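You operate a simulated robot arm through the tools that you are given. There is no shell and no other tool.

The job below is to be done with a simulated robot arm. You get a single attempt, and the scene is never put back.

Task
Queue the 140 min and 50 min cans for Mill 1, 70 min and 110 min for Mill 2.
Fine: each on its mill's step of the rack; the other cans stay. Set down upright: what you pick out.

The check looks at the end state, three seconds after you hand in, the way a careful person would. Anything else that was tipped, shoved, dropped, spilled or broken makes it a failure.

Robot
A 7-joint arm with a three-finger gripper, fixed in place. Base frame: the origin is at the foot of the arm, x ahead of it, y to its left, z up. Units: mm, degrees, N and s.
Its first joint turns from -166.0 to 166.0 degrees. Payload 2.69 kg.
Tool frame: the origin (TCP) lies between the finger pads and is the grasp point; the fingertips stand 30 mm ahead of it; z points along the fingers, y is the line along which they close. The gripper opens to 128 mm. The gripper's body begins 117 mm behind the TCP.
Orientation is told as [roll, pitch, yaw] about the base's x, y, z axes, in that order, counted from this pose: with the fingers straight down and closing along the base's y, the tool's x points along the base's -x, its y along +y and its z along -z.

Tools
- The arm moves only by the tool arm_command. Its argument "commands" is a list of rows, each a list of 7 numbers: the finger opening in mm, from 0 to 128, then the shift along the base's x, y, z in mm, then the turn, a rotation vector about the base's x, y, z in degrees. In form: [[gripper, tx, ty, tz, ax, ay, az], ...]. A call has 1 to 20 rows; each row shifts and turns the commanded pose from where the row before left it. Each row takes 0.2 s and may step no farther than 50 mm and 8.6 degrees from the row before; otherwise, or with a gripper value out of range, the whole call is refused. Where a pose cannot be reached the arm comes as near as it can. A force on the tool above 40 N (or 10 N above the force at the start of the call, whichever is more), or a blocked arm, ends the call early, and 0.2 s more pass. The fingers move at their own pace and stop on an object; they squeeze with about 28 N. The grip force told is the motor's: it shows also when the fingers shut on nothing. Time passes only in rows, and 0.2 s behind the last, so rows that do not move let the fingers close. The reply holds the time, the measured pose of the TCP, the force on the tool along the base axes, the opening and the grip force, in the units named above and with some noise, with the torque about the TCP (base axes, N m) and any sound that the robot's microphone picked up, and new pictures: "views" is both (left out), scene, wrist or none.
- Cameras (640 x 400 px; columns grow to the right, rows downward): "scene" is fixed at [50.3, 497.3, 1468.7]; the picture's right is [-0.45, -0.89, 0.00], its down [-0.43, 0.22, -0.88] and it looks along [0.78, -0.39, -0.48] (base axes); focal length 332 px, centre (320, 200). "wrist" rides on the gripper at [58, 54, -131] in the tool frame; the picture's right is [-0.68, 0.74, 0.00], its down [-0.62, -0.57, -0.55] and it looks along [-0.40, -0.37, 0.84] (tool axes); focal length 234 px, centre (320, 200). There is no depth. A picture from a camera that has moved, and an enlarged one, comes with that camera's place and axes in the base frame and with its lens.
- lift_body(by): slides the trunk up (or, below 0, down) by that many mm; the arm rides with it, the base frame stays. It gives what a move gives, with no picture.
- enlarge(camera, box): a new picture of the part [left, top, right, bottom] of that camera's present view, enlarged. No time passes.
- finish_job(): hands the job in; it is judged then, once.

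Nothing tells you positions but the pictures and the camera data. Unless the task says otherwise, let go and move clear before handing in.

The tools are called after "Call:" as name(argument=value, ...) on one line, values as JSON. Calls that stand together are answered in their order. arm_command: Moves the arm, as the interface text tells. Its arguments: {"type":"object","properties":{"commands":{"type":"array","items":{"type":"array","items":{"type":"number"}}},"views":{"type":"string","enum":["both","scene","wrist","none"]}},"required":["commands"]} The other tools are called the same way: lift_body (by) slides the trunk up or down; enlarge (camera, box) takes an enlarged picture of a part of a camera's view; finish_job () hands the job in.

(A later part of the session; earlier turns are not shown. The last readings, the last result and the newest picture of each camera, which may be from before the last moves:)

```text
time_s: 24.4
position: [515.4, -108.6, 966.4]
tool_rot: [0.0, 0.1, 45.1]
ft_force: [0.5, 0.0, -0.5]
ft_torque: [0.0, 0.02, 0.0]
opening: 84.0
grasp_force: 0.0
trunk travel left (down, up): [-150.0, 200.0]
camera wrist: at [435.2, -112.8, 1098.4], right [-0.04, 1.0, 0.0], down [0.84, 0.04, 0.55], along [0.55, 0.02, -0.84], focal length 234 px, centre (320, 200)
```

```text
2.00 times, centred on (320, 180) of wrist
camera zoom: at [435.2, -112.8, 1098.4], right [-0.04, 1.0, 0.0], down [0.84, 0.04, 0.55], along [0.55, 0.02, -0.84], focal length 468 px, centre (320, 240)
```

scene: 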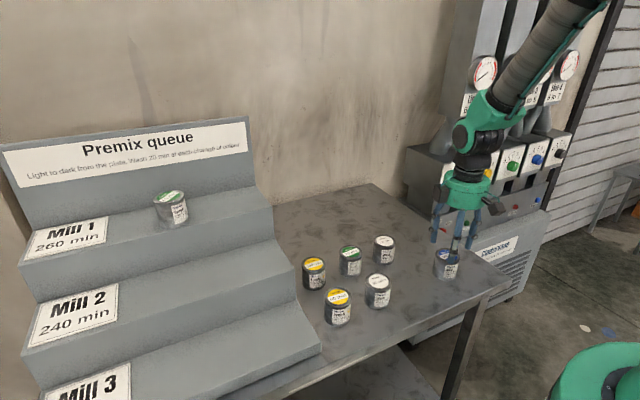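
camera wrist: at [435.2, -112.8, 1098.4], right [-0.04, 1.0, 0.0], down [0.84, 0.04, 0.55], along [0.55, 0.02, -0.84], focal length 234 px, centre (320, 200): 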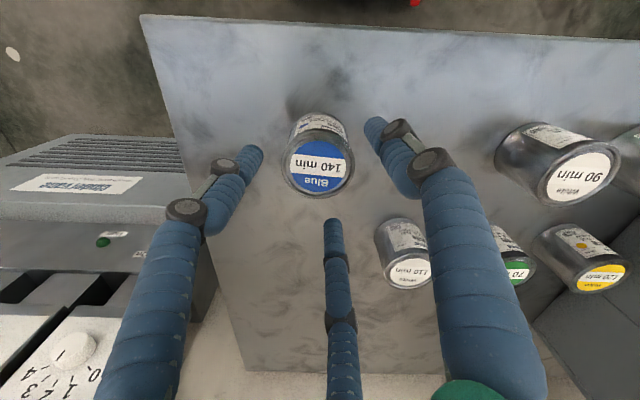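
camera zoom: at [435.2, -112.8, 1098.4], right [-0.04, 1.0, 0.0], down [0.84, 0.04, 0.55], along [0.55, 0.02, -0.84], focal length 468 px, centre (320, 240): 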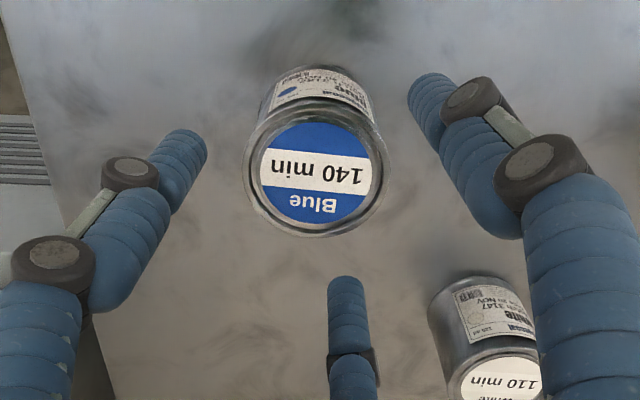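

The blue can is between the three fingertips with only about 2 mm of offset. I'll descend to grasp height and close.

Call:
arm_command(commands=[[84, 0, -1.5, -20, 0, 0, 0], [84, 0, 0, -18, 0, 0, 0], [84, 0, 0, -14, 0, 0, 0], [84, 0, 0, 0, 0, 0, 0], [40, 0, 0, 0, 0, 0, 0], [40, 0, 0, 0, 0, 0, 0], [40, 0, 0, 0, 0, 0, 0], [40, 0, 0, 0, 0, 0, 0]], views="both")

Call:
enlarge(camera="scene", box=[390, 180, 510, 300])

```text
time_s: 26.2
position: [514.6, -108.8, 914.5]
tool_rot: [0.1, 0.0, 45.0]
ft_force: [2.0, -0.2, 5.2]
ft_torque: [0.0, -0.03, -0.05]
opening: 60.2
grasp_force: 28.2
trunk travel left (down, up): [-150.0, 200.0]
camera wrist: at [434.5, -114.0, 1045.9], right [-0.04, 1.0, 0.0], down [0.83, 0.04, 0.55], along [0.55, 0.02, -0.84], focal length 234 px, centre (320, 200)
```

scene: 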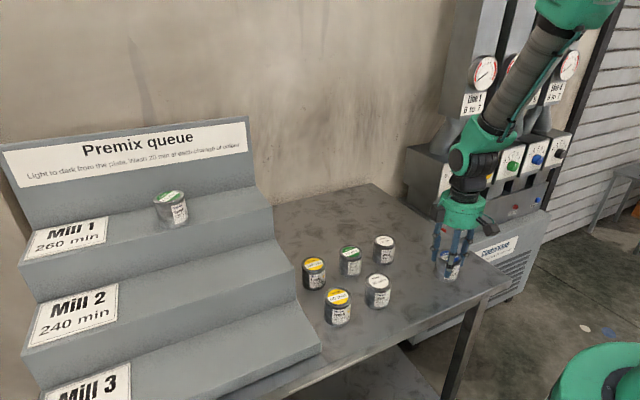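
wrist: 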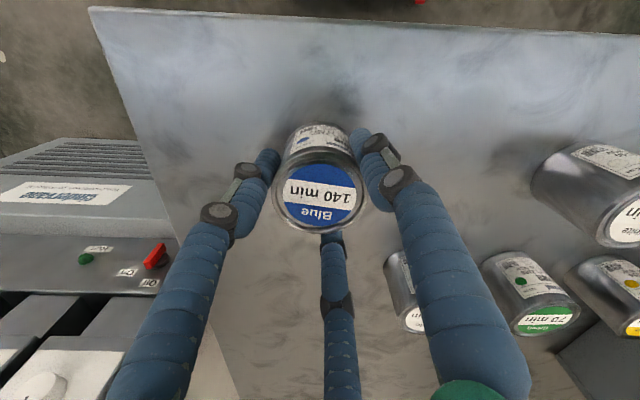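

```text
3.33 times, centred on (450, 240) of scene
camera zoom: at [50.3, 497.3, 1468.7], right [-0.45, -0.89, 0.0], down [-0.43, 0.22, -0.88], along [0.78, -0.39, -0.48], focal length 1106 px, centre (-113, 67)
```

zoom: 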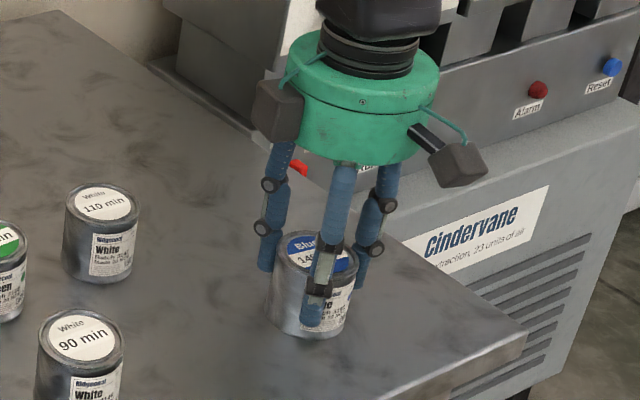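

The blue 140 can is gripped at 60.2 mm and centred. I'll lift it straight up.

Call:
arm_command(commands=[[40, 0, 0, 8, 0, 0, 0], [40, 0, 0, 20, 0, 0, 0], [40, 0, 0, 32, 0, 0, 0], [40, 0, 0, 40, 0, 0, 0], [40, 0, 0, 45, 0, 0, 0], [40, 0, 0, 45, 0, 0, 0], [40, 0, 0, 45, 0, 0, 0], [40, 0, 0, 40, 0, 0, 0], [40, 0, 0, 25, 0, 0, 0], [40, 0, 0, 0, 0, 0, 0]], views="scene")

```text
time_s: 28.4
position: [515.0, -110.6, 1213.7]
tool_rot: [-0.1, 0.0, 45.0]
ft_force: [-0.9, 0.3, -2.2]
ft_torque: [0.01, -0.03, 0.01]
opening: 59.9
grasp_force: 28.4
trunk travel left (down, up): [-150.0, 200.0]
```

scene: 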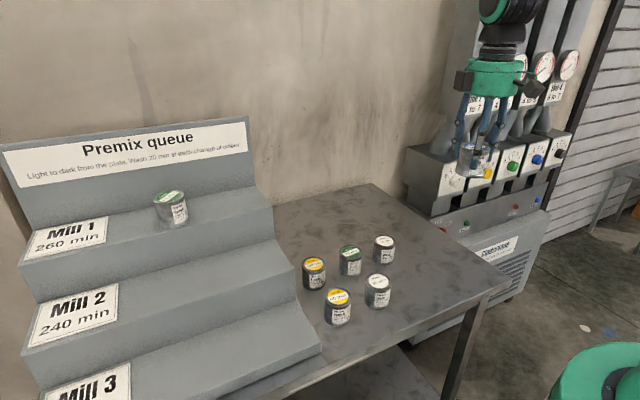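

The lift is clean and the remaining cans are untouched. I'll carry it to the Mill 1 step at about (750, 400), away from the plate relative to the green can.

Call:
arm_command(commands=[[40, 8.4, 18.2, 0, 0, 0, 0], [40, 16.83, 36.39, 0, 0, 0, 0], [40, 16.83, 36.39, 0, 0, 0, 0], [40, 16.83, 36.39, 0, 0, 0, 0], [40, 16.83, 36.39, 0, 0, 0, 0], [40, 16.83, 36.39, 0, 0, 0, 0], [40, 16.83, 36.39, 0, 0, 0, 0], [40, 16.83, 36.39, 0, 0, 0, 0], [40, 16.83, 36.39, 0, 0, 0, 0], [40, 16.83, 36.39, 0, 0, 0, 0], [40, 16.83, 36.39, 0, 0, 0, 0], [40, 16.83, 36.39, 0, 0, 0, 0], [40, 16.83, 36.39, 0, 0, 0, 0], [40, 16.83, 36.39, 0, 0, 0, 0], [40, 8.4, 18.2, 0, 0, 0, 0], [40, 0, 0, 0, 0, 0, 0]], views="both")

```text
time_s: 31.8
position: [749.6, 400.3, 1215.3]
tool_rot: [0.0, 0.0, 45.0]
ft_force: [0.1, -0.5, -1.8]
ft_torque: [-0.01, -0.01, 0.02]
opening: 60.1
grasp_force: 28.1
trunk travel left (down, up): [-150.0, 200.0]
camera wrist: at [669.4, 395.4, 1346.9], right [-0.04, 1.0, 0.0], down [0.84, 0.04, 0.55], along [0.55, 0.02, -0.84], focal length 234 px, centre (320, 200)
```

scene: 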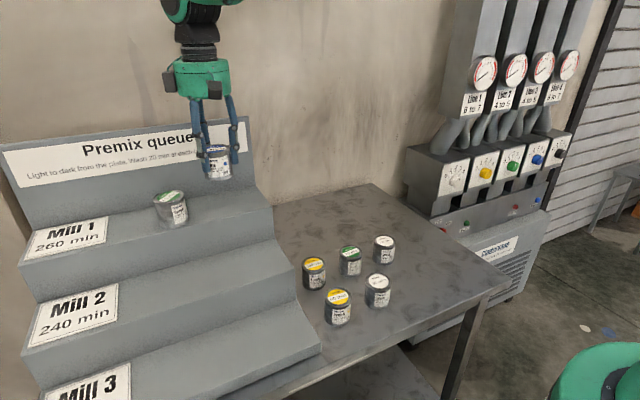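
wrist: 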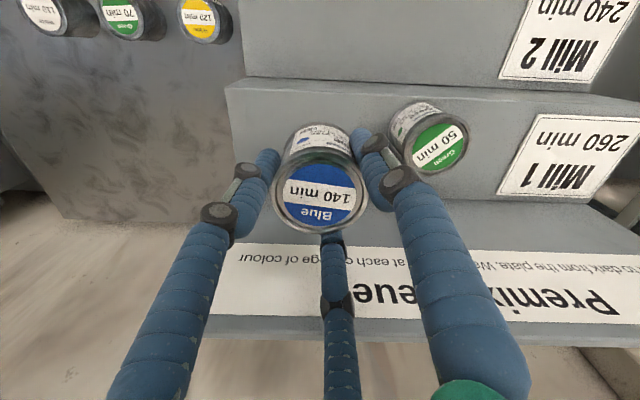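

The 140 can is above the Mill 1 tread, well clear of the green can and the panel. I'll lower it close to the surface, then creep.

Call:
arm_command(commands=[[40, 0, 0, -15, 0, 0, 0], [40, 0, 0, -25, 0, 0, 0], [40, 0, 0, -20, 0, 0, 0], [40, 0, 0, -12, 0, 0, 0], [40, 0, 0, -7, 0, 0, 0], [40, 0, 0, 0, 0, 0, 0]], views="scene")

Call:
enlarge(camera="scene", box=[130, 120, 290, 240])

```text
time_s: 33.2
position: [750.5, 400.3, 1135.0]
tool_rot: [0.0, 0.0, 45.0]
ft_force: [0.1, 1.2, -2.3]
ft_torque: [0.02, 0.01, 0.03]
opening: 59.8
grasp_force: 27.8
trunk travel left (down, up): [-150.0, 200.0]
```

scene: 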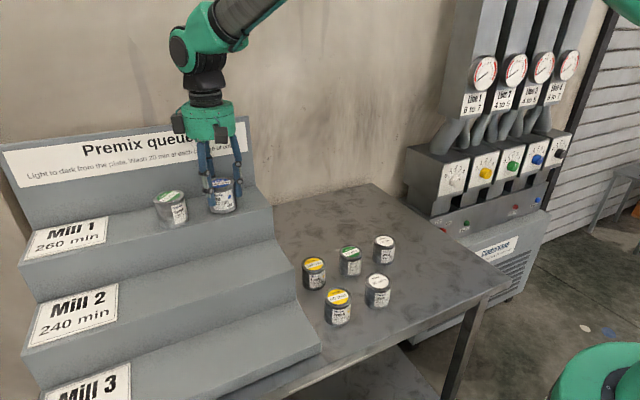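

```text
3.33 times, centred on (210, 180) of scene
camera zoom: at [50.3, 497.3, 1468.7], right [-0.45, -0.89, 0.0], down [-0.43, 0.22, -0.88], along [0.78, -0.39, -0.48], focal length 1106 px, centre (687, 267)
```

zoom: 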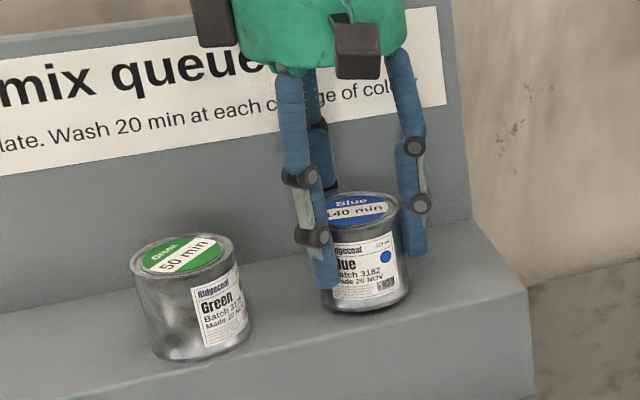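

The can is about 5 mm above the tread. I'll creep down in small steps.

Call:
arm_command(commands=[[40, 0, 0, -2, 0, 0, 0], [40, 0, 0, -1.5, 0, 0, 0], [40, 0, 0, -1, 0, 0, 0], [40, 0, 0, 0, 0, 0, 0]], views="none")

Call:
arm_command(commands=[[40, 0, 0, -0.8, 0, 0, 0], [40, 0, 0, 0, 0, 0, 0]], views="none")

```text
time_s: 34.2
position: [749.9, 399.6, 1130.4]
tool_rot: [0.0, 0.0, 45.0]
ft_force: [-0.1, -0.4, -1.8]
ft_torque: [0.04, 0.04, 0.0]
opening: 60.4
grasp_force: 28.1
trunk travel left (down, up): [-150.0, 200.0]
```

```text
time_s: 34.8
position: [749.9, 399.4, 1130.0]
tool_rot: [-0.1, 0.0, 45.0]
ft_force: [0.5, 0.0, 1.3]
ft_torque: [-0.04, -0.02, 0.0]
opening: 59.9
grasp_force: 27.7
trunk travel left (down, up): [-150.0, 200.0]
```

The force rose from −1.8 to +1.3 N, so the can is now resting on the tread. I'll release gradually.

Call:
arm_command(commands=[[40, 0, 0, -0.4, 0, 0, 0], [62, 0, 0, 0, 0, 0, 0], [66, 0, 0, 0, 0, 0, 0], [74, 0, 0, 0, 0, 0, 0], [84, 0, 0, 0, 0, 0, 0], [84, 0, 0, 0, 0, 0, 0]], views="both")

Call:
enlarge(camera="scene", box=[130, 120, 290, 240])

```text
time_s: 36.2
position: [750.7, 399.9, 1129.2]
tool_rot: [0.0, -0.1, 44.9]
ft_force: [0.3, -0.3, 0.7]
ft_torque: [-0.01, 0.01, -0.01]
opening: 84.2
grasp_force: 0.1
trunk travel left (down, up): [-150.0, 200.0]
camera wrist: at [669.9, 395.4, 1260.5], right [-0.04, 1.0, 0.0], down [0.84, 0.04, 0.55], along [0.55, 0.02, -0.84], focal length 234 px, centre (320, 200)
```

scene: 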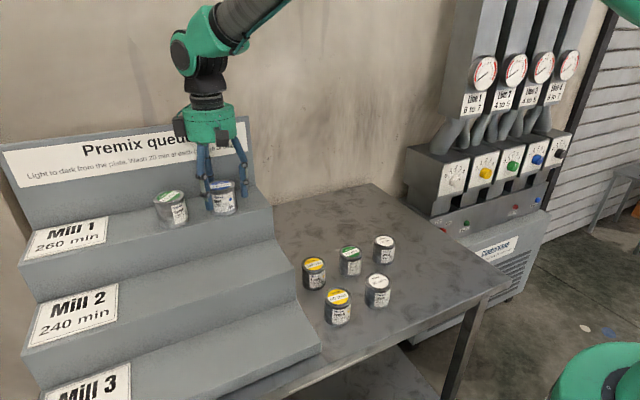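
wrist: 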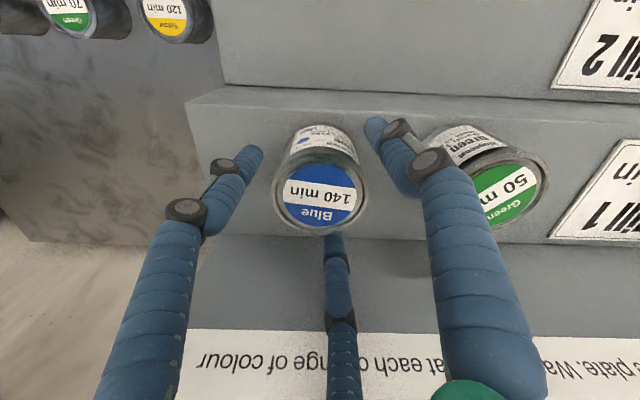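

```text
3.33 times, centred on (210, 180) of scene
camera zoom: at [50.3, 497.3, 1468.7], right [-0.45, -0.89, 0.0], down [-0.43, 0.22, -0.88], along [0.78, -0.39, -0.48], focal length 1106 px, centre (687, 267)
```

zoom: 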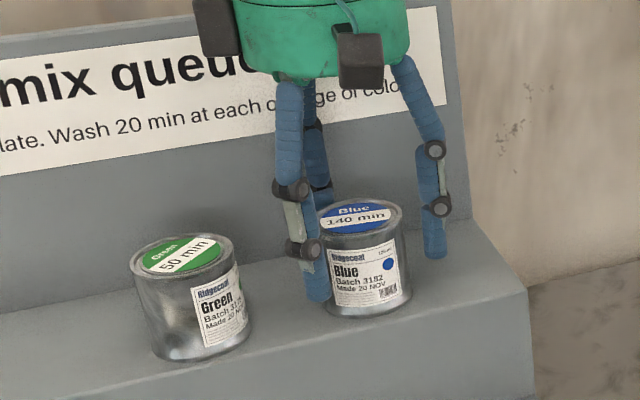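

Both Mill 1 cans stand upright, green nearer the plate. I'll rise straight up and go over to the white 110 can at about (639, 5).

Call:
arm_command(commands=[[84, 0, 0, 10, 0, 0, 0], [84, 0, 0, 25, 0, 0, 0], [84, 0, 0, 32, 0, 0, 0], [84, 0, 0, 33, 0, 0, 0], [84, -11.1, -39.5, 0, 0, 0, 0], [84, -11.1, -39.5, 0, 0, 0, 0], [84, -11.1, -39.5, -20, 0, 0, 0], [84, -11.1, -39.5, -20, 0, 0, 0], [84, -11.1, -39.5, -20, 0, 0, 0], [84, -11.1, -39.5, -20, 0, 0, 0], [84, -11.1, -39.5, -20, 0, 0, 0], [84, -11.1, -39.5, -20, 0, 0, 0], [84, -11.1, -39.5, -20, 0, 0, 0], [84, -11.1, -39.5, -20, 0, 0, 0], [84, 0, 0, 0, 0, 0, 0]], views="both")

Call:
enlarge(camera="wrist", box=[220, 60, 420, 260])

```text
time_s: 39.4
position: [637.8, 4.9, 1071.0]
tool_rot: [0.0, 0.1, 45.0]
ft_force: [0.6, -0.8, -0.2]
ft_torque: [0.06, -0.02, -0.02]
opening: 84.1
grasp_force: 0.0
trunk travel left (down, up): [-150.0, 200.0]
camera wrist: at [557.9, -0.4, 1202.7], right [-0.04, 1.0, 0.0], down [0.84, 0.04, 0.55], along [0.55, 0.02, -0.84], focal length 234 px, centre (320, 200)
```

scene: 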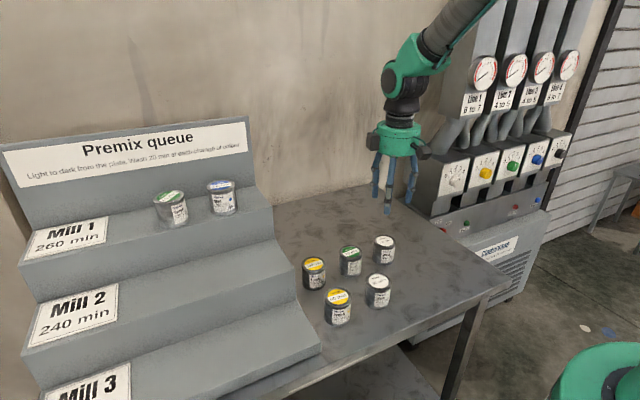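
wrist: 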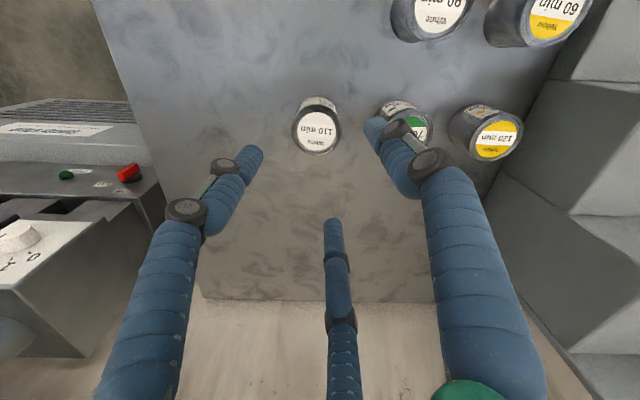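

```text
2.00 times, centred on (320, 160) of wrist
camera zoom: at [557.9, -0.4, 1202.7], right [-0.04, 1.0, 0.0], down [0.84, 0.04, 0.55], along [0.55, 0.02, -0.84], focal length 468 px, centre (320, 280)
```

zoom: 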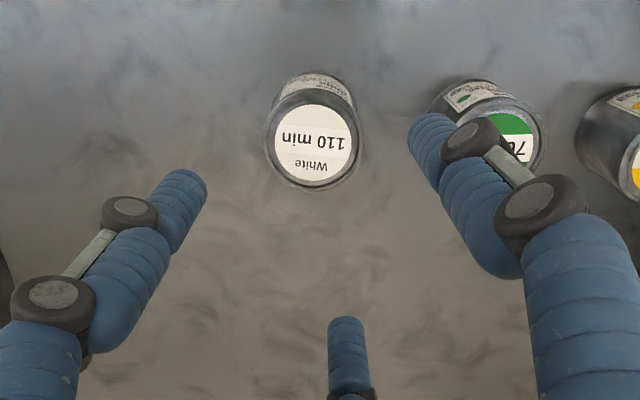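

The white 110 can is within about 3 mm of under the hand. I'll adjust slightly and descend partway.

Call:
arm_command(commands=[[84, 1, -2.2, -20, 0, 0, 0], [84, 0, 0, -25, 0, 0, 0], [84, 0, 0, -25, 0, 0, 0], [84, 0, 0, -20, 0, 0, 0], [84, 0, 0, -13, 0, 0, 0], [84, 0, 0, 0, 0, 0, 0]], views="both")

Call:
enlarge(camera="scene", box=[320, 170, 440, 290])

Call:
enlarge(camera="wrist", box=[220, 80, 420, 280])

```text
time_s: 40.8
position: [641.4, 1.7, 964.8]
tool_rot: [-0.1, 0.0, 44.9]
ft_force: [0.0, 0.8, 0.4]
ft_torque: [-0.01, 0.01, 0.01]
opening: 84.0
grasp_force: 0.1
trunk travel left (down, up): [-150.0, 200.0]
camera wrist: at [561.1, -1.8, 1096.6], right [-0.04, 1.0, 0.0], down [0.84, 0.04, 0.55], along [0.55, 0.02, -0.84], focal length 234 px, centre (320, 200)
```

scene: 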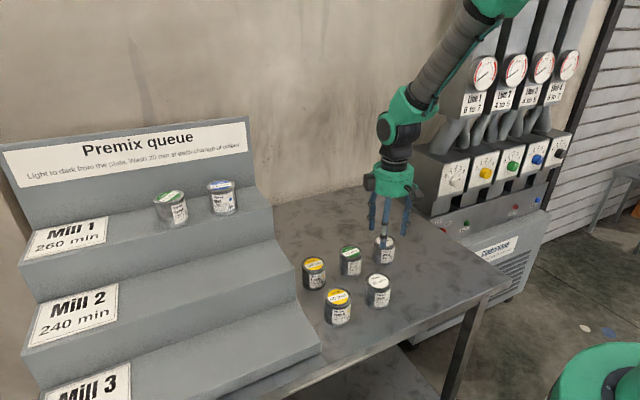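
wrist: 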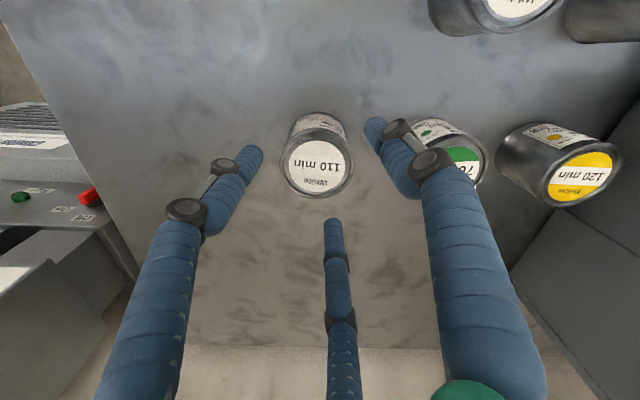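

```text
3.33 times, centred on (380, 230) of scene
camera zoom: at [50.3, 497.3, 1468.7], right [-0.45, -0.89, 0.0], down [-0.43, 0.22, -0.88], along [0.78, -0.39, -0.48], focal length 1106 px, centre (120, 100)
```

zoom: 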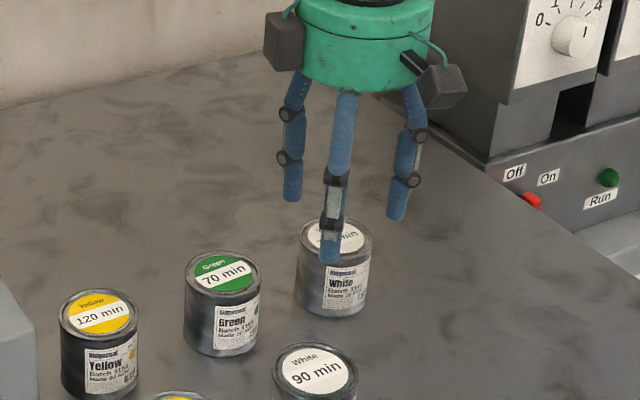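

```text
2.00 times, centred on (320, 180) of wrist
camera zoom: at [561.1, -1.8, 1096.6], right [-0.04, 1.0, 0.0], down [0.84, 0.04, 0.55], along [0.55, 0.02, -0.84], focal length 468 px, centre (320, 240)
```

zoom: 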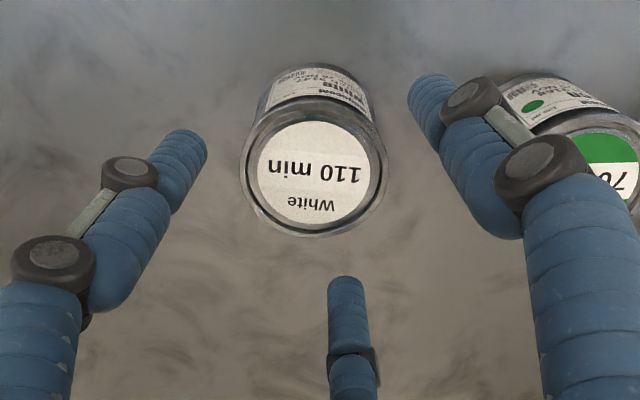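

It has the same alignment as the previous pick. I'll descend to grasp height, with a slight y correction, and close.

Call:
arm_command(commands=[[84, 0, -1.6, -20, 0, 0, 0], [84, 0, 0, -18, 0, 0, 0], [84, 0, 0, -14, 0, 0, 0], [84, 0, 0, 0, 0, 0, 0], [40, 0, 0, 0, 0, 0, 0], [40, 0, 0, 0, 0, 0, 0], [40, 0, 0, 0, 0, 0, 0], [40, 0, 0, 0, 0, 0, 0]], views="both")

Call:
enlarge(camera="scene", box=[320, 170, 440, 290])

```text
time_s: 42.6
position: [641.1, 0.3, 914.1]
tool_rot: [-0.1, 0.0, 45.1]
ft_force: [1.2, -0.5, 2.2]
ft_torque: [-0.01, -0.05, -0.01]
opening: 60.0
grasp_force: 28.3
trunk travel left (down, up): [-150.0, 200.0]
camera wrist: at [560.3, -4.3, 1045.8], right [-0.04, 1.0, 0.0], down [0.84, 0.04, 0.55], along [0.55, 0.02, -0.84], focal length 234 px, centre (320, 200)
```

scene: 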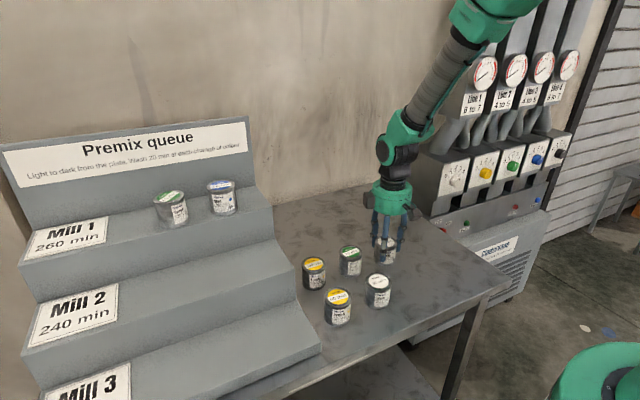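
wrist: 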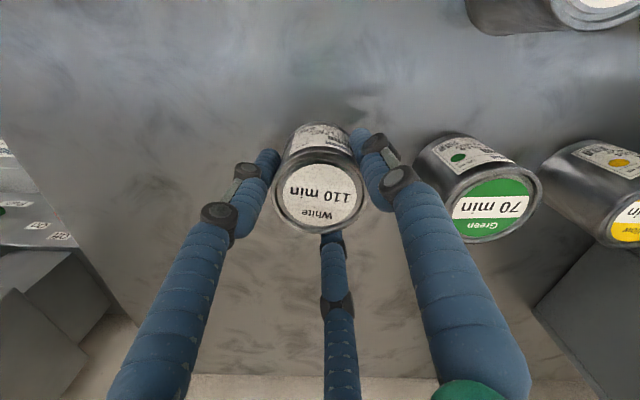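

```text
3.33 times, centred on (380, 230) of scene
camera zoom: at [50.3, 497.3, 1468.7], right [-0.45, -0.89, 0.0], down [-0.43, 0.22, -0.88], along [0.78, -0.39, -0.48], focal length 1106 px, centre (120, 100)
```

zoom: 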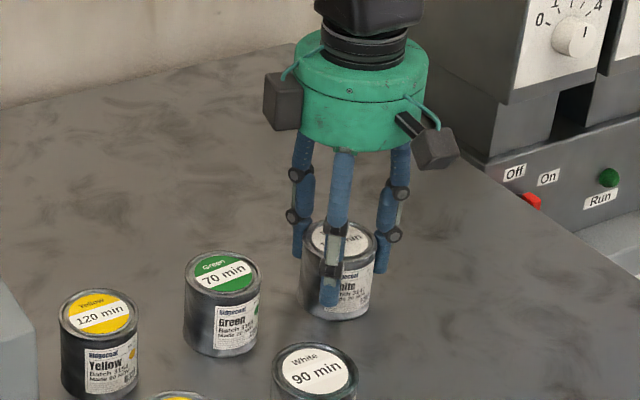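

The white 110 can is gripped at 60.0 mm and centred. I'll lift it straight up.

Call:
arm_command(commands=[[40, 0, 0, 8, 0, 0, 0], [40, 0, 0, 20, 0, 0, 0], [40, 0, 0, 32, 0, 0, 0], [40, 0, 0, 40, 0, 0, 0], [40, 0, 0, 45, 0, 0, 0], [40, 0, 0, 45, 0, 0, 0], [40, 0, 0, 40, 0, 0, 0], [40, 0, 0, 20, 0, 0, 0], [40, 0, 0, 0, 0, 0, 0]], views="scene")

```text
time_s: 44.6
position: [640.8, 2.0, 1164.1]
tool_rot: [0.0, 0.0, 45.0]
ft_force: [-0.9, -0.5, -2.7]
ft_torque: [0.02, -0.04, 0.02]
opening: 60.0
grasp_force: 28.7
trunk travel left (down, up): [-150.0, 200.0]
```

scene: 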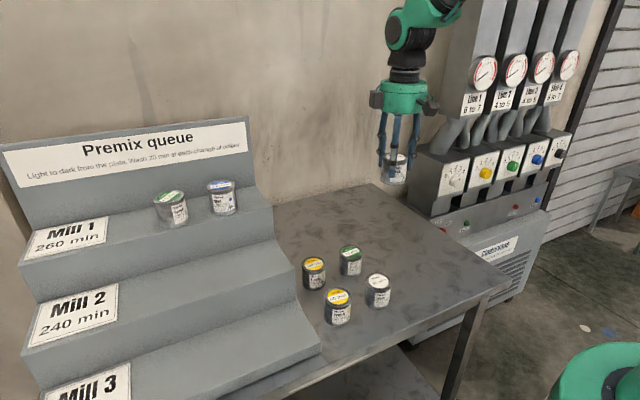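

Nothing else moved. I'll carry the white can along to the Mill 2 step at about (628, 510).

Call:
arm_command(commands=[[40, -0.5, 19.6, 8, 0, 0, 0], [40, -1.9, 39.1, 8, 0, 0, 0], [40, -1.9, 39.1, 8, 0, 0, 0], [40, -1.9, 39.1, 0, 0, 0, 0], [40, -1.9, 39.1, 0, 0, 0, 0], [40, -1.9, 39.1, 0, 0, 0, 0], [40, -2, 39.1, 0, 0, 0, 0], [40, 0, 39.1, 0, 0, 0, 0], [40, 0, 39.1, 0, 0, 0, 0], [40, 0, 39.1, 0, 0, 0, 0], [40, 0, 39.1, 0, 0, 0, 0], [40, 0, 39.1, 0, 0, 0, 0], [40, 0, 39.1, 0, 0, 0, 0], [40, 0, 19.6, 0, 0, 0, 0], [40, 0, 0, 0, 0, 0, 0]], views="both")

```text
time_s: 47.8
position: [627.6, 510.5, 1187.4]
tool_rot: [0.0, 0.0, 45.0]
ft_force: [-0.4, 0.1, -2.3]
ft_torque: [-0.01, -0.01, -0.05]
opening: 59.8
grasp_force: 27.7
trunk travel left (down, up): [-150.0, 200.0]
camera wrist: at [548.0, 505.4, 1318.4], right [-0.04, 1.0, 0.0], down [0.84, 0.04, 0.55], along [0.55, 0.02, -0.84], focal length 234 px, centre (320, 200)
```

scene: 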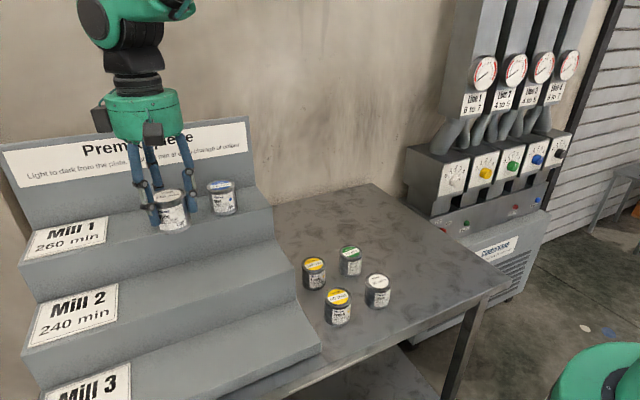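
wrist: 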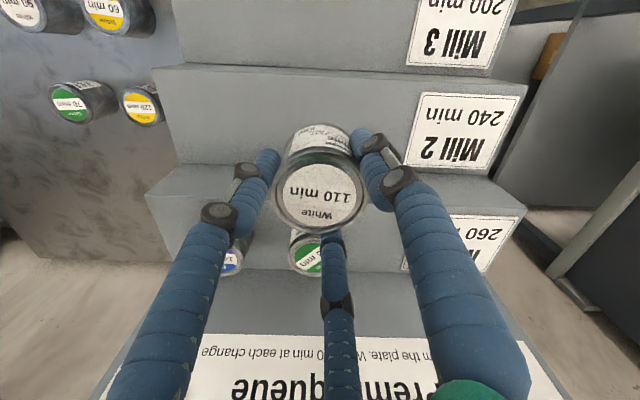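

The white can is above the Mill 2 tread. I'll lower most of the way and check clearance to the Mill 1 riser.

Call:
arm_command(commands=[[40, 0, 0, -15, 0, 0, 0], [40, 0, 0, -28, 0, 0, 0], [40, 0, 0, -30, 0, 0, 0], [40, 0, 0, -28, 0, 0, 0], [40, 0, 0, -20, 0, 0, 0], [40, 0, 0, -12, 0, 0, 0], [40, 0, 0, 0, 0, 0, 0]], views="both")

Call:
enlarge(camera="scene", box=[70, 130, 250, 290])

```text
time_s: 49.4
position: [628.0, 510.5, 1055.5]
tool_rot: [0.0, 0.0, 45.1]
ft_force: [0.4, -0.5, -2.3]
ft_torque: [0.0, 0.04, 0.01]
opening: 59.9
grasp_force: 27.9
trunk travel left (down, up): [-150.0, 200.0]
camera wrist: at [548.7, 505.2, 1185.9], right [-0.04, 1.0, 0.0], down [0.84, 0.04, 0.55], along [0.55, 0.02, -0.84], focal length 234 px, centre (320, 200)
```

scene: 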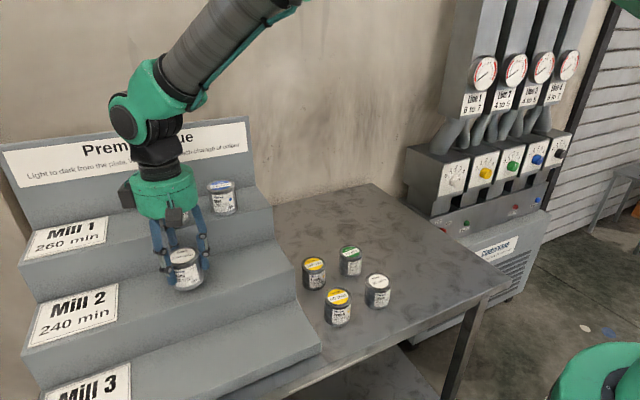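
wrist: 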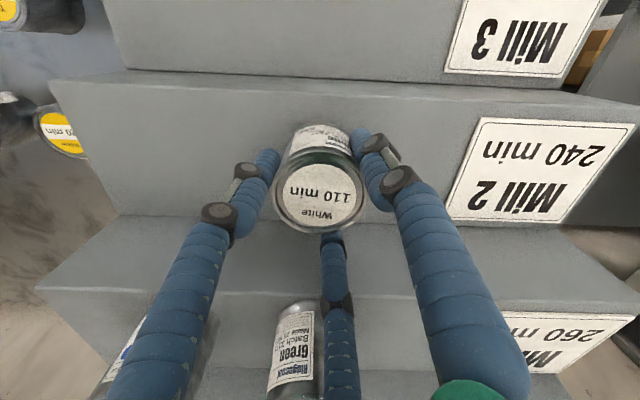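

```text
2.50 times, centred on (160, 210) of scene
camera zoom: at [50.3, 497.3, 1468.7], right [-0.45, -0.89, 0.0], down [-0.43, 0.22, -0.88], along [0.78, -0.39, -0.48], focal length 830 px, centre (720, 175)
```

zoom: 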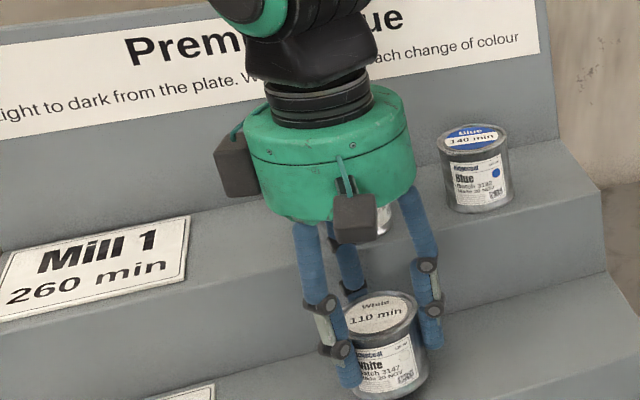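

All clear. The can is about 15–20 mm above the tread, so I'll lower it in small steps and watch the force.

Call:
arm_command(commands=[[40, 0, 0, -5, 0, 0, 0], [40, 0, 0, -4, 0, 0, 0], [40, 0, 0, -2, 0, 0, 0], [40, 0, 0, 0, 0, 0, 0]], views="none")

Call:
arm_command(commands=[[40, 0, 0, -1.5, 0, 0, 0], [40, 0, 0, -1, 0, 0, 0], [40, 0, 0, 0, 0, 0, 0]], views="none")

Call:
arm_command(commands=[[40, 0, 0, -1, 0, 0, 0], [40, 0, 0, 0, 0, 0, 0]], views="scene")

```text
time_s: 50.4
position: [629.9, 508.8, 1043.3]
tool_rot: [0.0, 0.0, 45.0]
ft_force: [-1.2, -0.9, -1.7]
ft_torque: [0.01, 0.04, -0.02]
opening: 60.0
grasp_force: 27.8
trunk travel left (down, up): [-150.0, 200.0]
```

```text
time_s: 51.2
position: [628.2, 509.8, 1042.3]
tool_rot: [0.0, 0.0, 45.0]
ft_force: [-0.9, 0.2, -2.5]
ft_torque: [-0.02, 0.01, 0.01]
opening: 59.7
grasp_force: 28.1
trunk travel left (down, up): [-150.0, 200.0]
```

```text
time_s: 51.8
position: [628.8, 510.3, 1040.4]
tool_rot: [-0.1, 0.1, 45.0]
ft_force: [-0.4, 1.1, -2.6]
ft_torque: [0.0, 0.01, 0.03]
opening: 59.9
grasp_force: 28.2
trunk travel left (down, up): [-150.0, 200.0]
```

scene: 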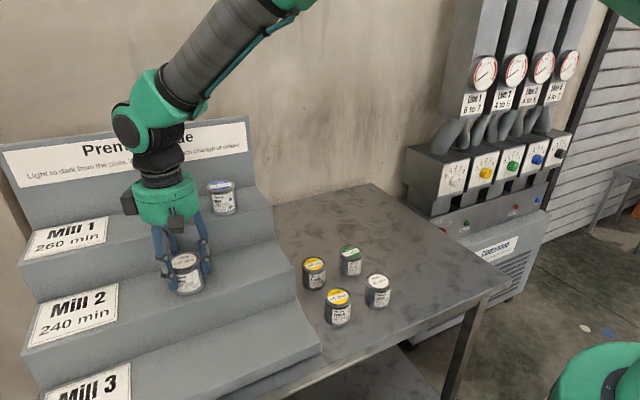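

No contact yet (force still −2.5 N). I'll keep creeping down.

Call:
arm_command(commands=[[40, 0, 0, -1, 0, 0, 0], [40, 0, 0, 0, 0, 0, 0]], views="none")

Call:
arm_command(commands=[[40, 0, 0, -1, 0, 0, 0], [40, 0, 0, 0, 0, 0, 0]], views="none")

```text
time_s: 52.4
position: [628.1, 508.8, 1039.8]
tool_rot: [0.0, 0.0, 44.9]
ft_force: [0.1, 0.3, -1.7]
ft_torque: [0.01, -0.03, 0.02]
opening: 60.0
grasp_force: 27.4
trunk travel left (down, up): [-150.0, 200.0]
```

```text
time_s: 53.0
position: [628.1, 509.2, 1039.7]
tool_rot: [0.0, -0.1, 45.0]
ft_force: [0.3, 2.0, 1.4]
ft_torque: [0.05, 0.11, -0.01]
opening: 60.1
grasp_force: 27.6
trunk travel left (down, up): [-150.0, 200.0]
```

Contact is made (force +1.4 N). I'll release gradually, keeping the opening modest near the riser.

Call:
arm_command(commands=[[40, 0, 0, -0.4, 0, 0, 0], [62, 0, 0, 0, 0, 0, 0], [66, 0, 0, 0, 0, 0, 0], [74, 0, 0, 0, 0, 0, 0], [80, 0, 0, 0, 0, 0, 0], [80, 0, 0, 0, 0, 0, 0]], views="both")

Call:
enlarge(camera="scene", box=[110, 180, 270, 300])

```text
time_s: 54.4
position: [628.3, 509.5, 1038.2]
tool_rot: [0.0, -0.1, 45.0]
ft_force: [-0.4, 0.6, -1.2]
ft_torque: [0.04, -0.01, 0.02]
opening: 80.2
grasp_force: 0.0
trunk travel left (down, up): [-150.0, 200.0]
camera wrist: at [548.5, 504.7, 1170.2], right [-0.04, 1.0, 0.0], down [0.84, 0.04, 0.55], along [0.55, 0.02, -0.84], focal length 234 px, centre (320, 200)
```

scene: 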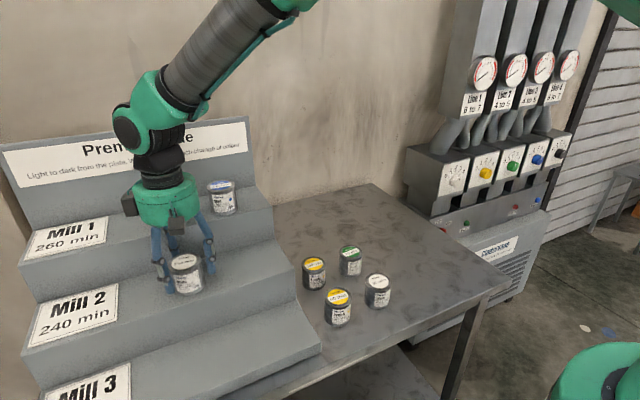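
wrist: 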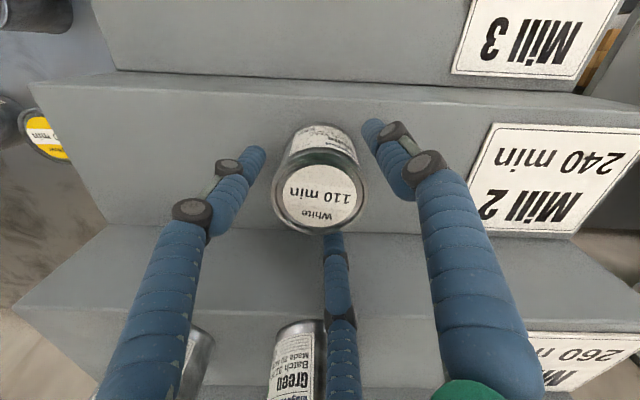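

```text
3.33 times, centred on (190, 240) of scene
camera zoom: at [50.3, 497.3, 1468.7], right [-0.45, -0.89, 0.0], down [-0.43, 0.22, -0.88], along [0.78, -0.39, -0.48], focal length 1106 px, centre (753, 67)
```

zoom: 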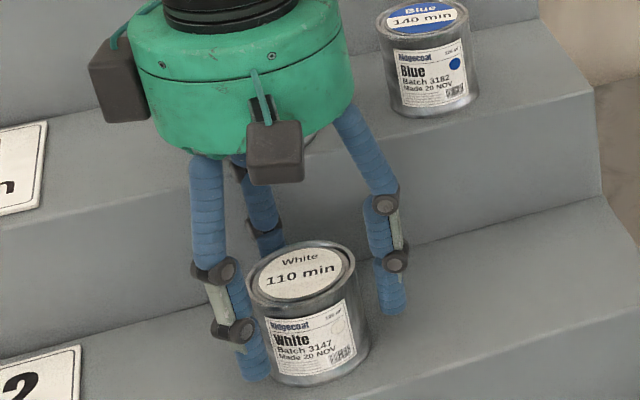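

The white 110 can stands upright on Mill 2. I'll rise straight up and move over the green 70 can at about (640, 112).

Call:
arm_command(commands=[[80, 0, 0, 10, 0, 0, 0], [80, 0, 0, 25, 0, 0, 0], [80, 0, 0, 40, 0, 0, 0], [80, 0, 0, 45, 0, 0, 0], [80, 0, 0, 30, 0, 0, 0], [84, 1.2, -39.8, 0, 0, 0, 0], [84, 1.2, -39.8, 0, 0, 0, 0], [84, 1.2, -39.8, 0, 0, 0, 0], [84, 1.2, -39.8, 0, 0, 0, 0], [84, 1.2, -39.8, 0, 0, 0, 0], [84, 1.2, -39.8, 0, 0, 0, 0], [84, 1.2, -39.8, -25, 0, 0, 0], [84, 1.2, -39.8, -28, 0, 0, 0], [84, 1.2, -39.8, -28, 0, 0, 0], [84, 1.2, -39.8, -28, 0, 0, 0], [84, 0, 0, -9.3, 0, 0, 0], [84, 0, 0, 0, 0, 0, 0]], views="both")

Call:
enlarge(camera="wrist", box=[220, 60, 420, 260])

Call:
enlarge(camera="scene", box=[110, 160, 290, 300])

```text
time_s: 58.0
position: [640.0, 111.2, 1070.3]
tool_rot: [0.0, 0.1, 45.1]
ft_force: [0.0, 1.1, 0.1]
ft_torque: [0.0, 0.0, 0.01]
opening: 84.2
grasp_force: 0.2
trunk travel left (down, up): [-150.0, 200.0]
camera wrist: at [559.9, 106.3, 1201.7], right [-0.04, 1.0, 0.0], down [0.84, 0.04, 0.55], along [0.55, 0.02, -0.84], focal length 234 px, centre (320, 200)
```

scene: 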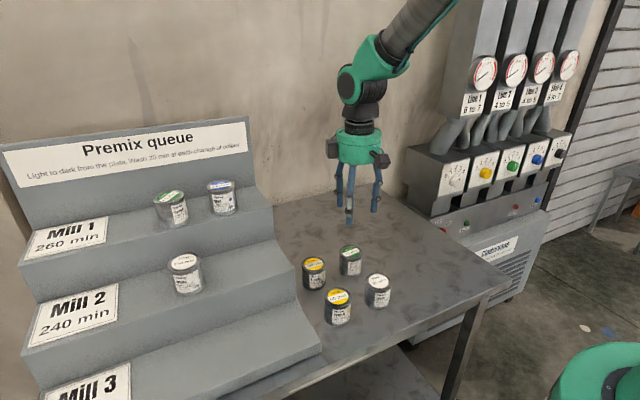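
wrist: 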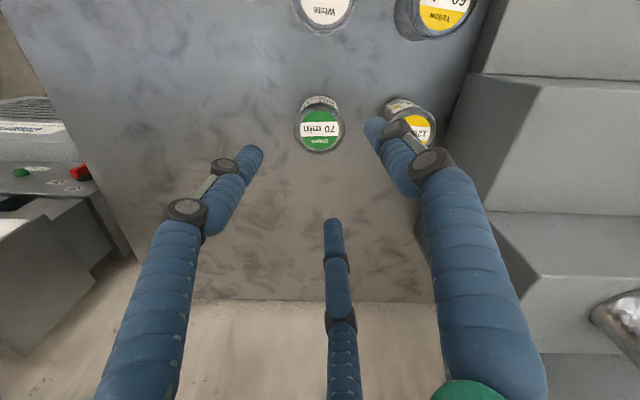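

```text
2.00 times, centred on (320, 160) of wrist
camera zoom: at [559.9, 106.3, 1201.7], right [-0.04, 1.0, 0.0], down [0.84, 0.04, 0.55], along [0.55, 0.02, -0.84], focal length 468 px, centre (320, 280)
```

zoom: 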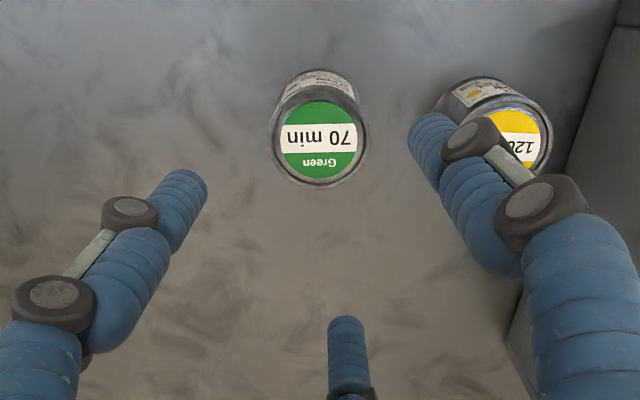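

```text
2.86 times, centred on (200, 230) of scene
camera zoom: at [50.3, 497.3, 1468.7], right [-0.45, -0.89, 0.0], down [-0.43, 0.22, -0.88], along [0.78, -0.39, -0.48], focal length 948 px, centre (663, 114)
```

zoom: 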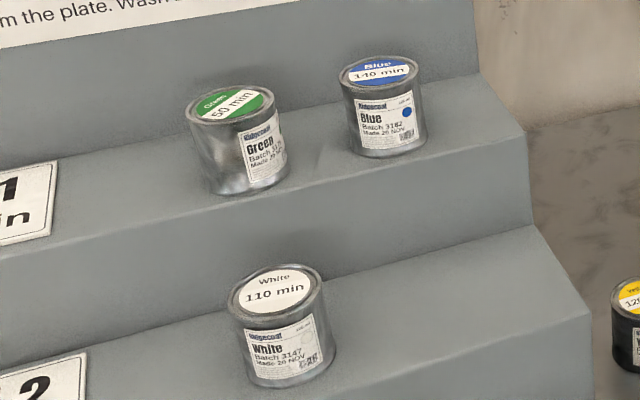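

The green 70 lid is right where a centred can should appear. I'll descend partway with no correction.

Call:
arm_command(commands=[[84, 0, 0, -20, 0, 0, 0], [84, 0, 0, -25, 0, 0, 0], [84, 0, 0, -25, 0, 0, 0], [84, 0, 0, -20, 0, 0, 0], [84, 0, 0, -14, 0, 0, 0], [84, 0, 0, 0, 0, 0, 0]], views="both")

Call:
enlarge(camera="scene", box=[290, 180, 410, 300])

Call:
enlarge(camera="wrist", box=[220, 80, 420, 280])

```text
time_s: 59.4
position: [639.5, 110.4, 965.9]
tool_rot: [0.0, 0.0, 45.1]
ft_force: [0.7, -0.4, -0.8]
ft_torque: [0.01, 0.05, 0.0]
opening: 83.8
grasp_force: 0.0
trunk travel left (down, up): [-150.0, 200.0]
camera wrist: at [560.2, 107.2, 1097.4], right [-0.04, 1.0, 0.0], down [0.84, 0.04, 0.55], along [0.55, 0.02, -0.84], focal length 234 px, centre (320, 200)
```

scene: 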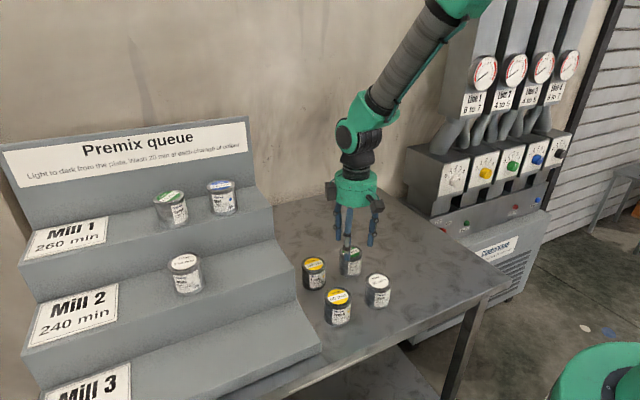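
wrist: 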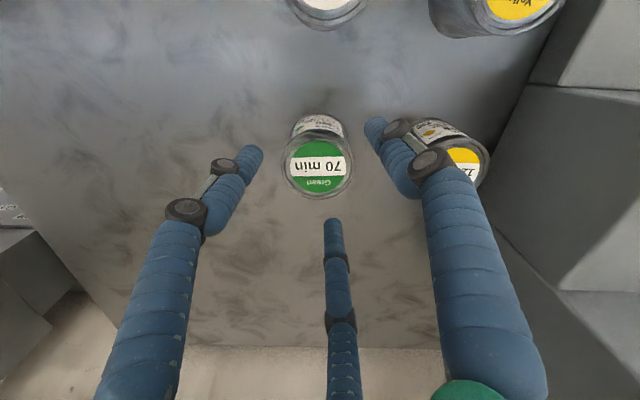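

```text
3.33 times, centred on (350, 240) of scene
camera zoom: at [50.3, 497.3, 1468.7], right [-0.45, -0.89, 0.0], down [-0.43, 0.22, -0.88], along [0.78, -0.39, -0.48], focal length 1106 px, centre (220, 67)
```

zoom: 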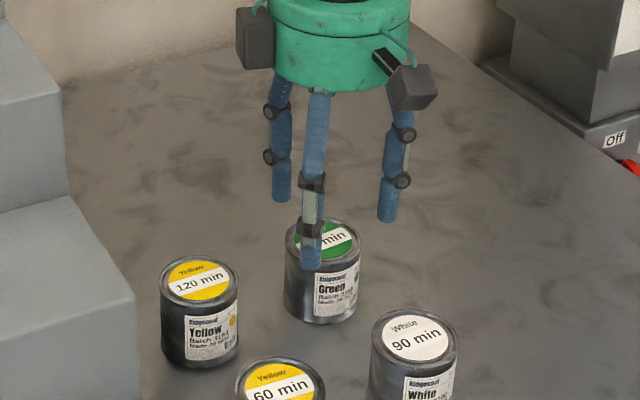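

```text
2.00 times, centred on (320, 180) of wrist
camera zoom: at [560.2, 107.2, 1097.4], right [-0.04, 1.0, 0.0], down [0.84, 0.04, 0.55], along [0.55, 0.02, -0.84], focal length 468 px, centre (320, 240)
```

zoom: 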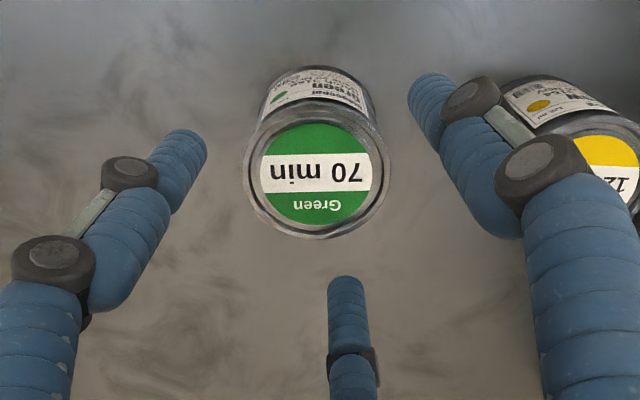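

The can is centred between the fingers and the neighbours are clear. I'll descend and close.

Call:
arm_command(commands=[[84, 0, -1.4, -20, 0, 0, 0], [84, 0, 0, -18, 0, 0, 0], [84, 0, 0, -14, 0, 0, 0], [84, 0, 0, 0, 0, 0, 0], [40, 0, 0, 0, 0, 0, 0], [40, 0, 0, 0, 0, 0, 0], [40, 0, 0, 0, 0, 0, 0], [40, 0, 0, 0, 0, 0, 0]], views="both")

Call:
enlarge(camera="scene", box=[290, 180, 410, 300])

```text
time_s: 61.2
position: [638.7, 108.8, 916.3]
tool_rot: [-0.1, 0.0, 45.0]
ft_force: [2.5, -0.8, 5.0]
ft_torque: [-0.12, -0.15, 0.03]
opening: 60.1
grasp_force: 28.4
trunk travel left (down, up): [-150.0, 200.0]
camera wrist: at [559.9, 104.7, 1046.7], right [-0.04, 1.0, 0.0], down [0.83, 0.04, 0.55], along [0.55, 0.02, -0.84], focal length 234 px, centre (320, 200)
```

scene: 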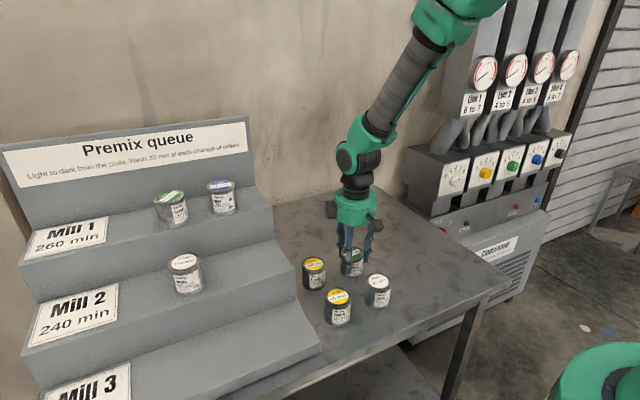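
wrist: 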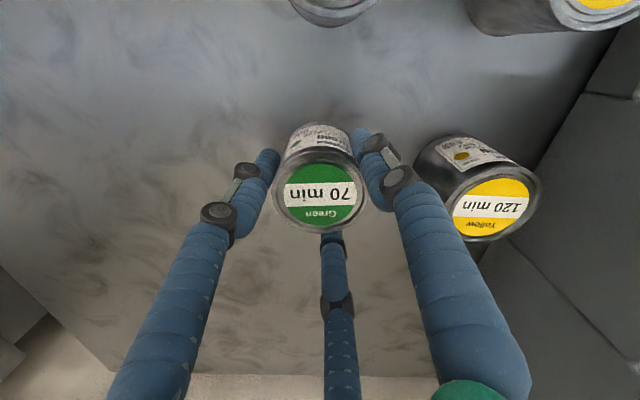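

```text
3.33 times, centred on (350, 240) of scene
camera zoom: at [50.3, 497.3, 1468.7], right [-0.45, -0.89, 0.0], down [-0.43, 0.22, -0.88], along [0.78, -0.39, -0.48], focal length 1106 px, centre (220, 67)
```

zoom: 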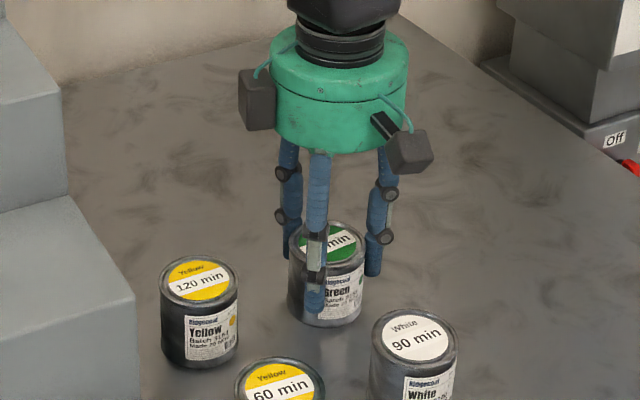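

The green 70 can is gripped at 60.1 mm. I'll lift it straight up.

Call:
arm_command(commands=[[40, 0, 0, 8, 0, 0, 0], [40, 0, 0, 20, 0, 0, 0], [40, 0, 0, 32, 0, 0, 0], [40, 0, 0, 40, 0, 0, 0], [40, 0, 0, 45, 0, 0, 0], [40, 0, 0, 45, 0, 0, 0], [40, 0, 0, 45, 0, 0, 0], [40, 0, 0, 30, 0, 0, 0], [40, 0, 0, 9, 0, 0, 0], [40, 0, 0, 0, 0, 0, 0]], views="scene")

```text
time_s: 63.4
position: [640.9, 110.0, 1188.6]
tool_rot: [0.0, 0.0, 45.1]
ft_force: [-1.1, -0.5, -2.1]
ft_torque: [-0.03, -0.01, 0.0]
opening: 60.2
grasp_force: 28.0
trunk travel left (down, up): [-150.0, 200.0]
```

scene: 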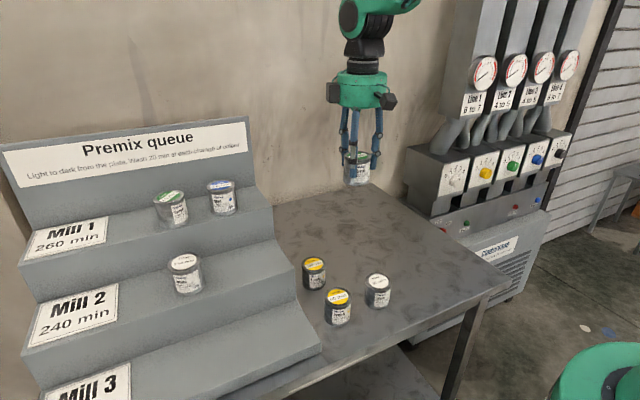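

The 60, 90 and 120 cans are undisturbed. I'll carry the 70 can to the Mill 2 step at about (628, 400), to the right of the white can.

Call:
arm_command(commands=[[40, -0.75, 18.1, 0, 0, 0, 0], [40, -1.5, 36.2, 0, 0, 0, 0], [40, -1.5, 36.2, 0, 0, 0, 0], [40, -1.5, 36.2, 0, 0, 0, 0], [40, -1.5, 36.2, 0, 0, 0, 0], [40, -1.5, 36.2, 0, 0, 0, 0], [40, -1.5, 36.2, 0, 0, 0, 0], [40, -1.5, 36.2, 0, 0, 0, 0], [40, -0.75, 18.1, 0, 0, 0, 0], [40, 0, 0, 0, 0, 0, 0]], views="both")

```text
time_s: 65.6
position: [627.2, 399.0, 1188.8]
tool_rot: [0.0, 0.1, 45.0]
ft_force: [0.3, -0.4, -2.3]
ft_torque: [-0.04, 0.0, 0.01]
opening: 59.8
grasp_force: 28.2
trunk travel left (down, up): [-150.0, 200.0]
camera wrist: at [547.5, 394.2, 1319.9], right [-0.04, 1.0, 0.0], down [0.84, 0.04, 0.55], along [0.55, 0.02, -0.84], focal length 234 px, centre (320, 200)
```

scene: 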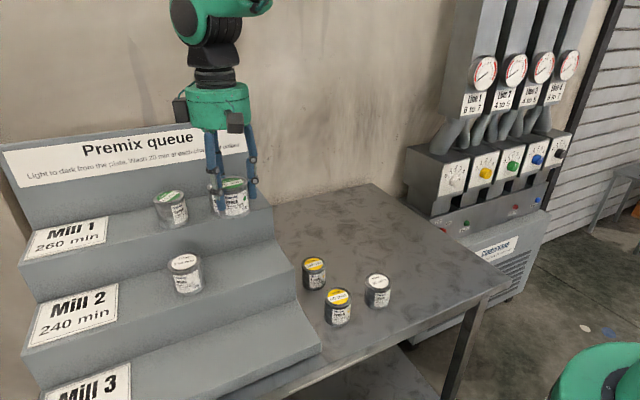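
wrist: 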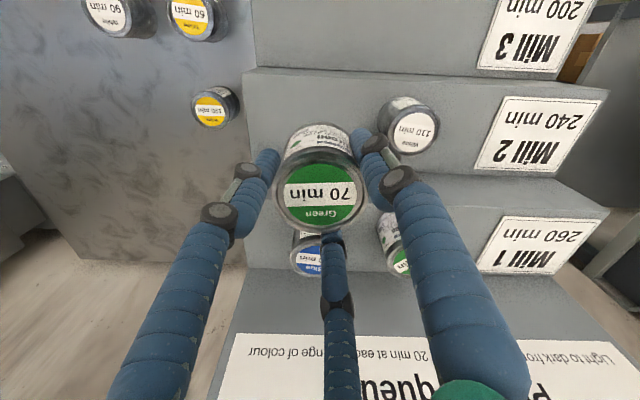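

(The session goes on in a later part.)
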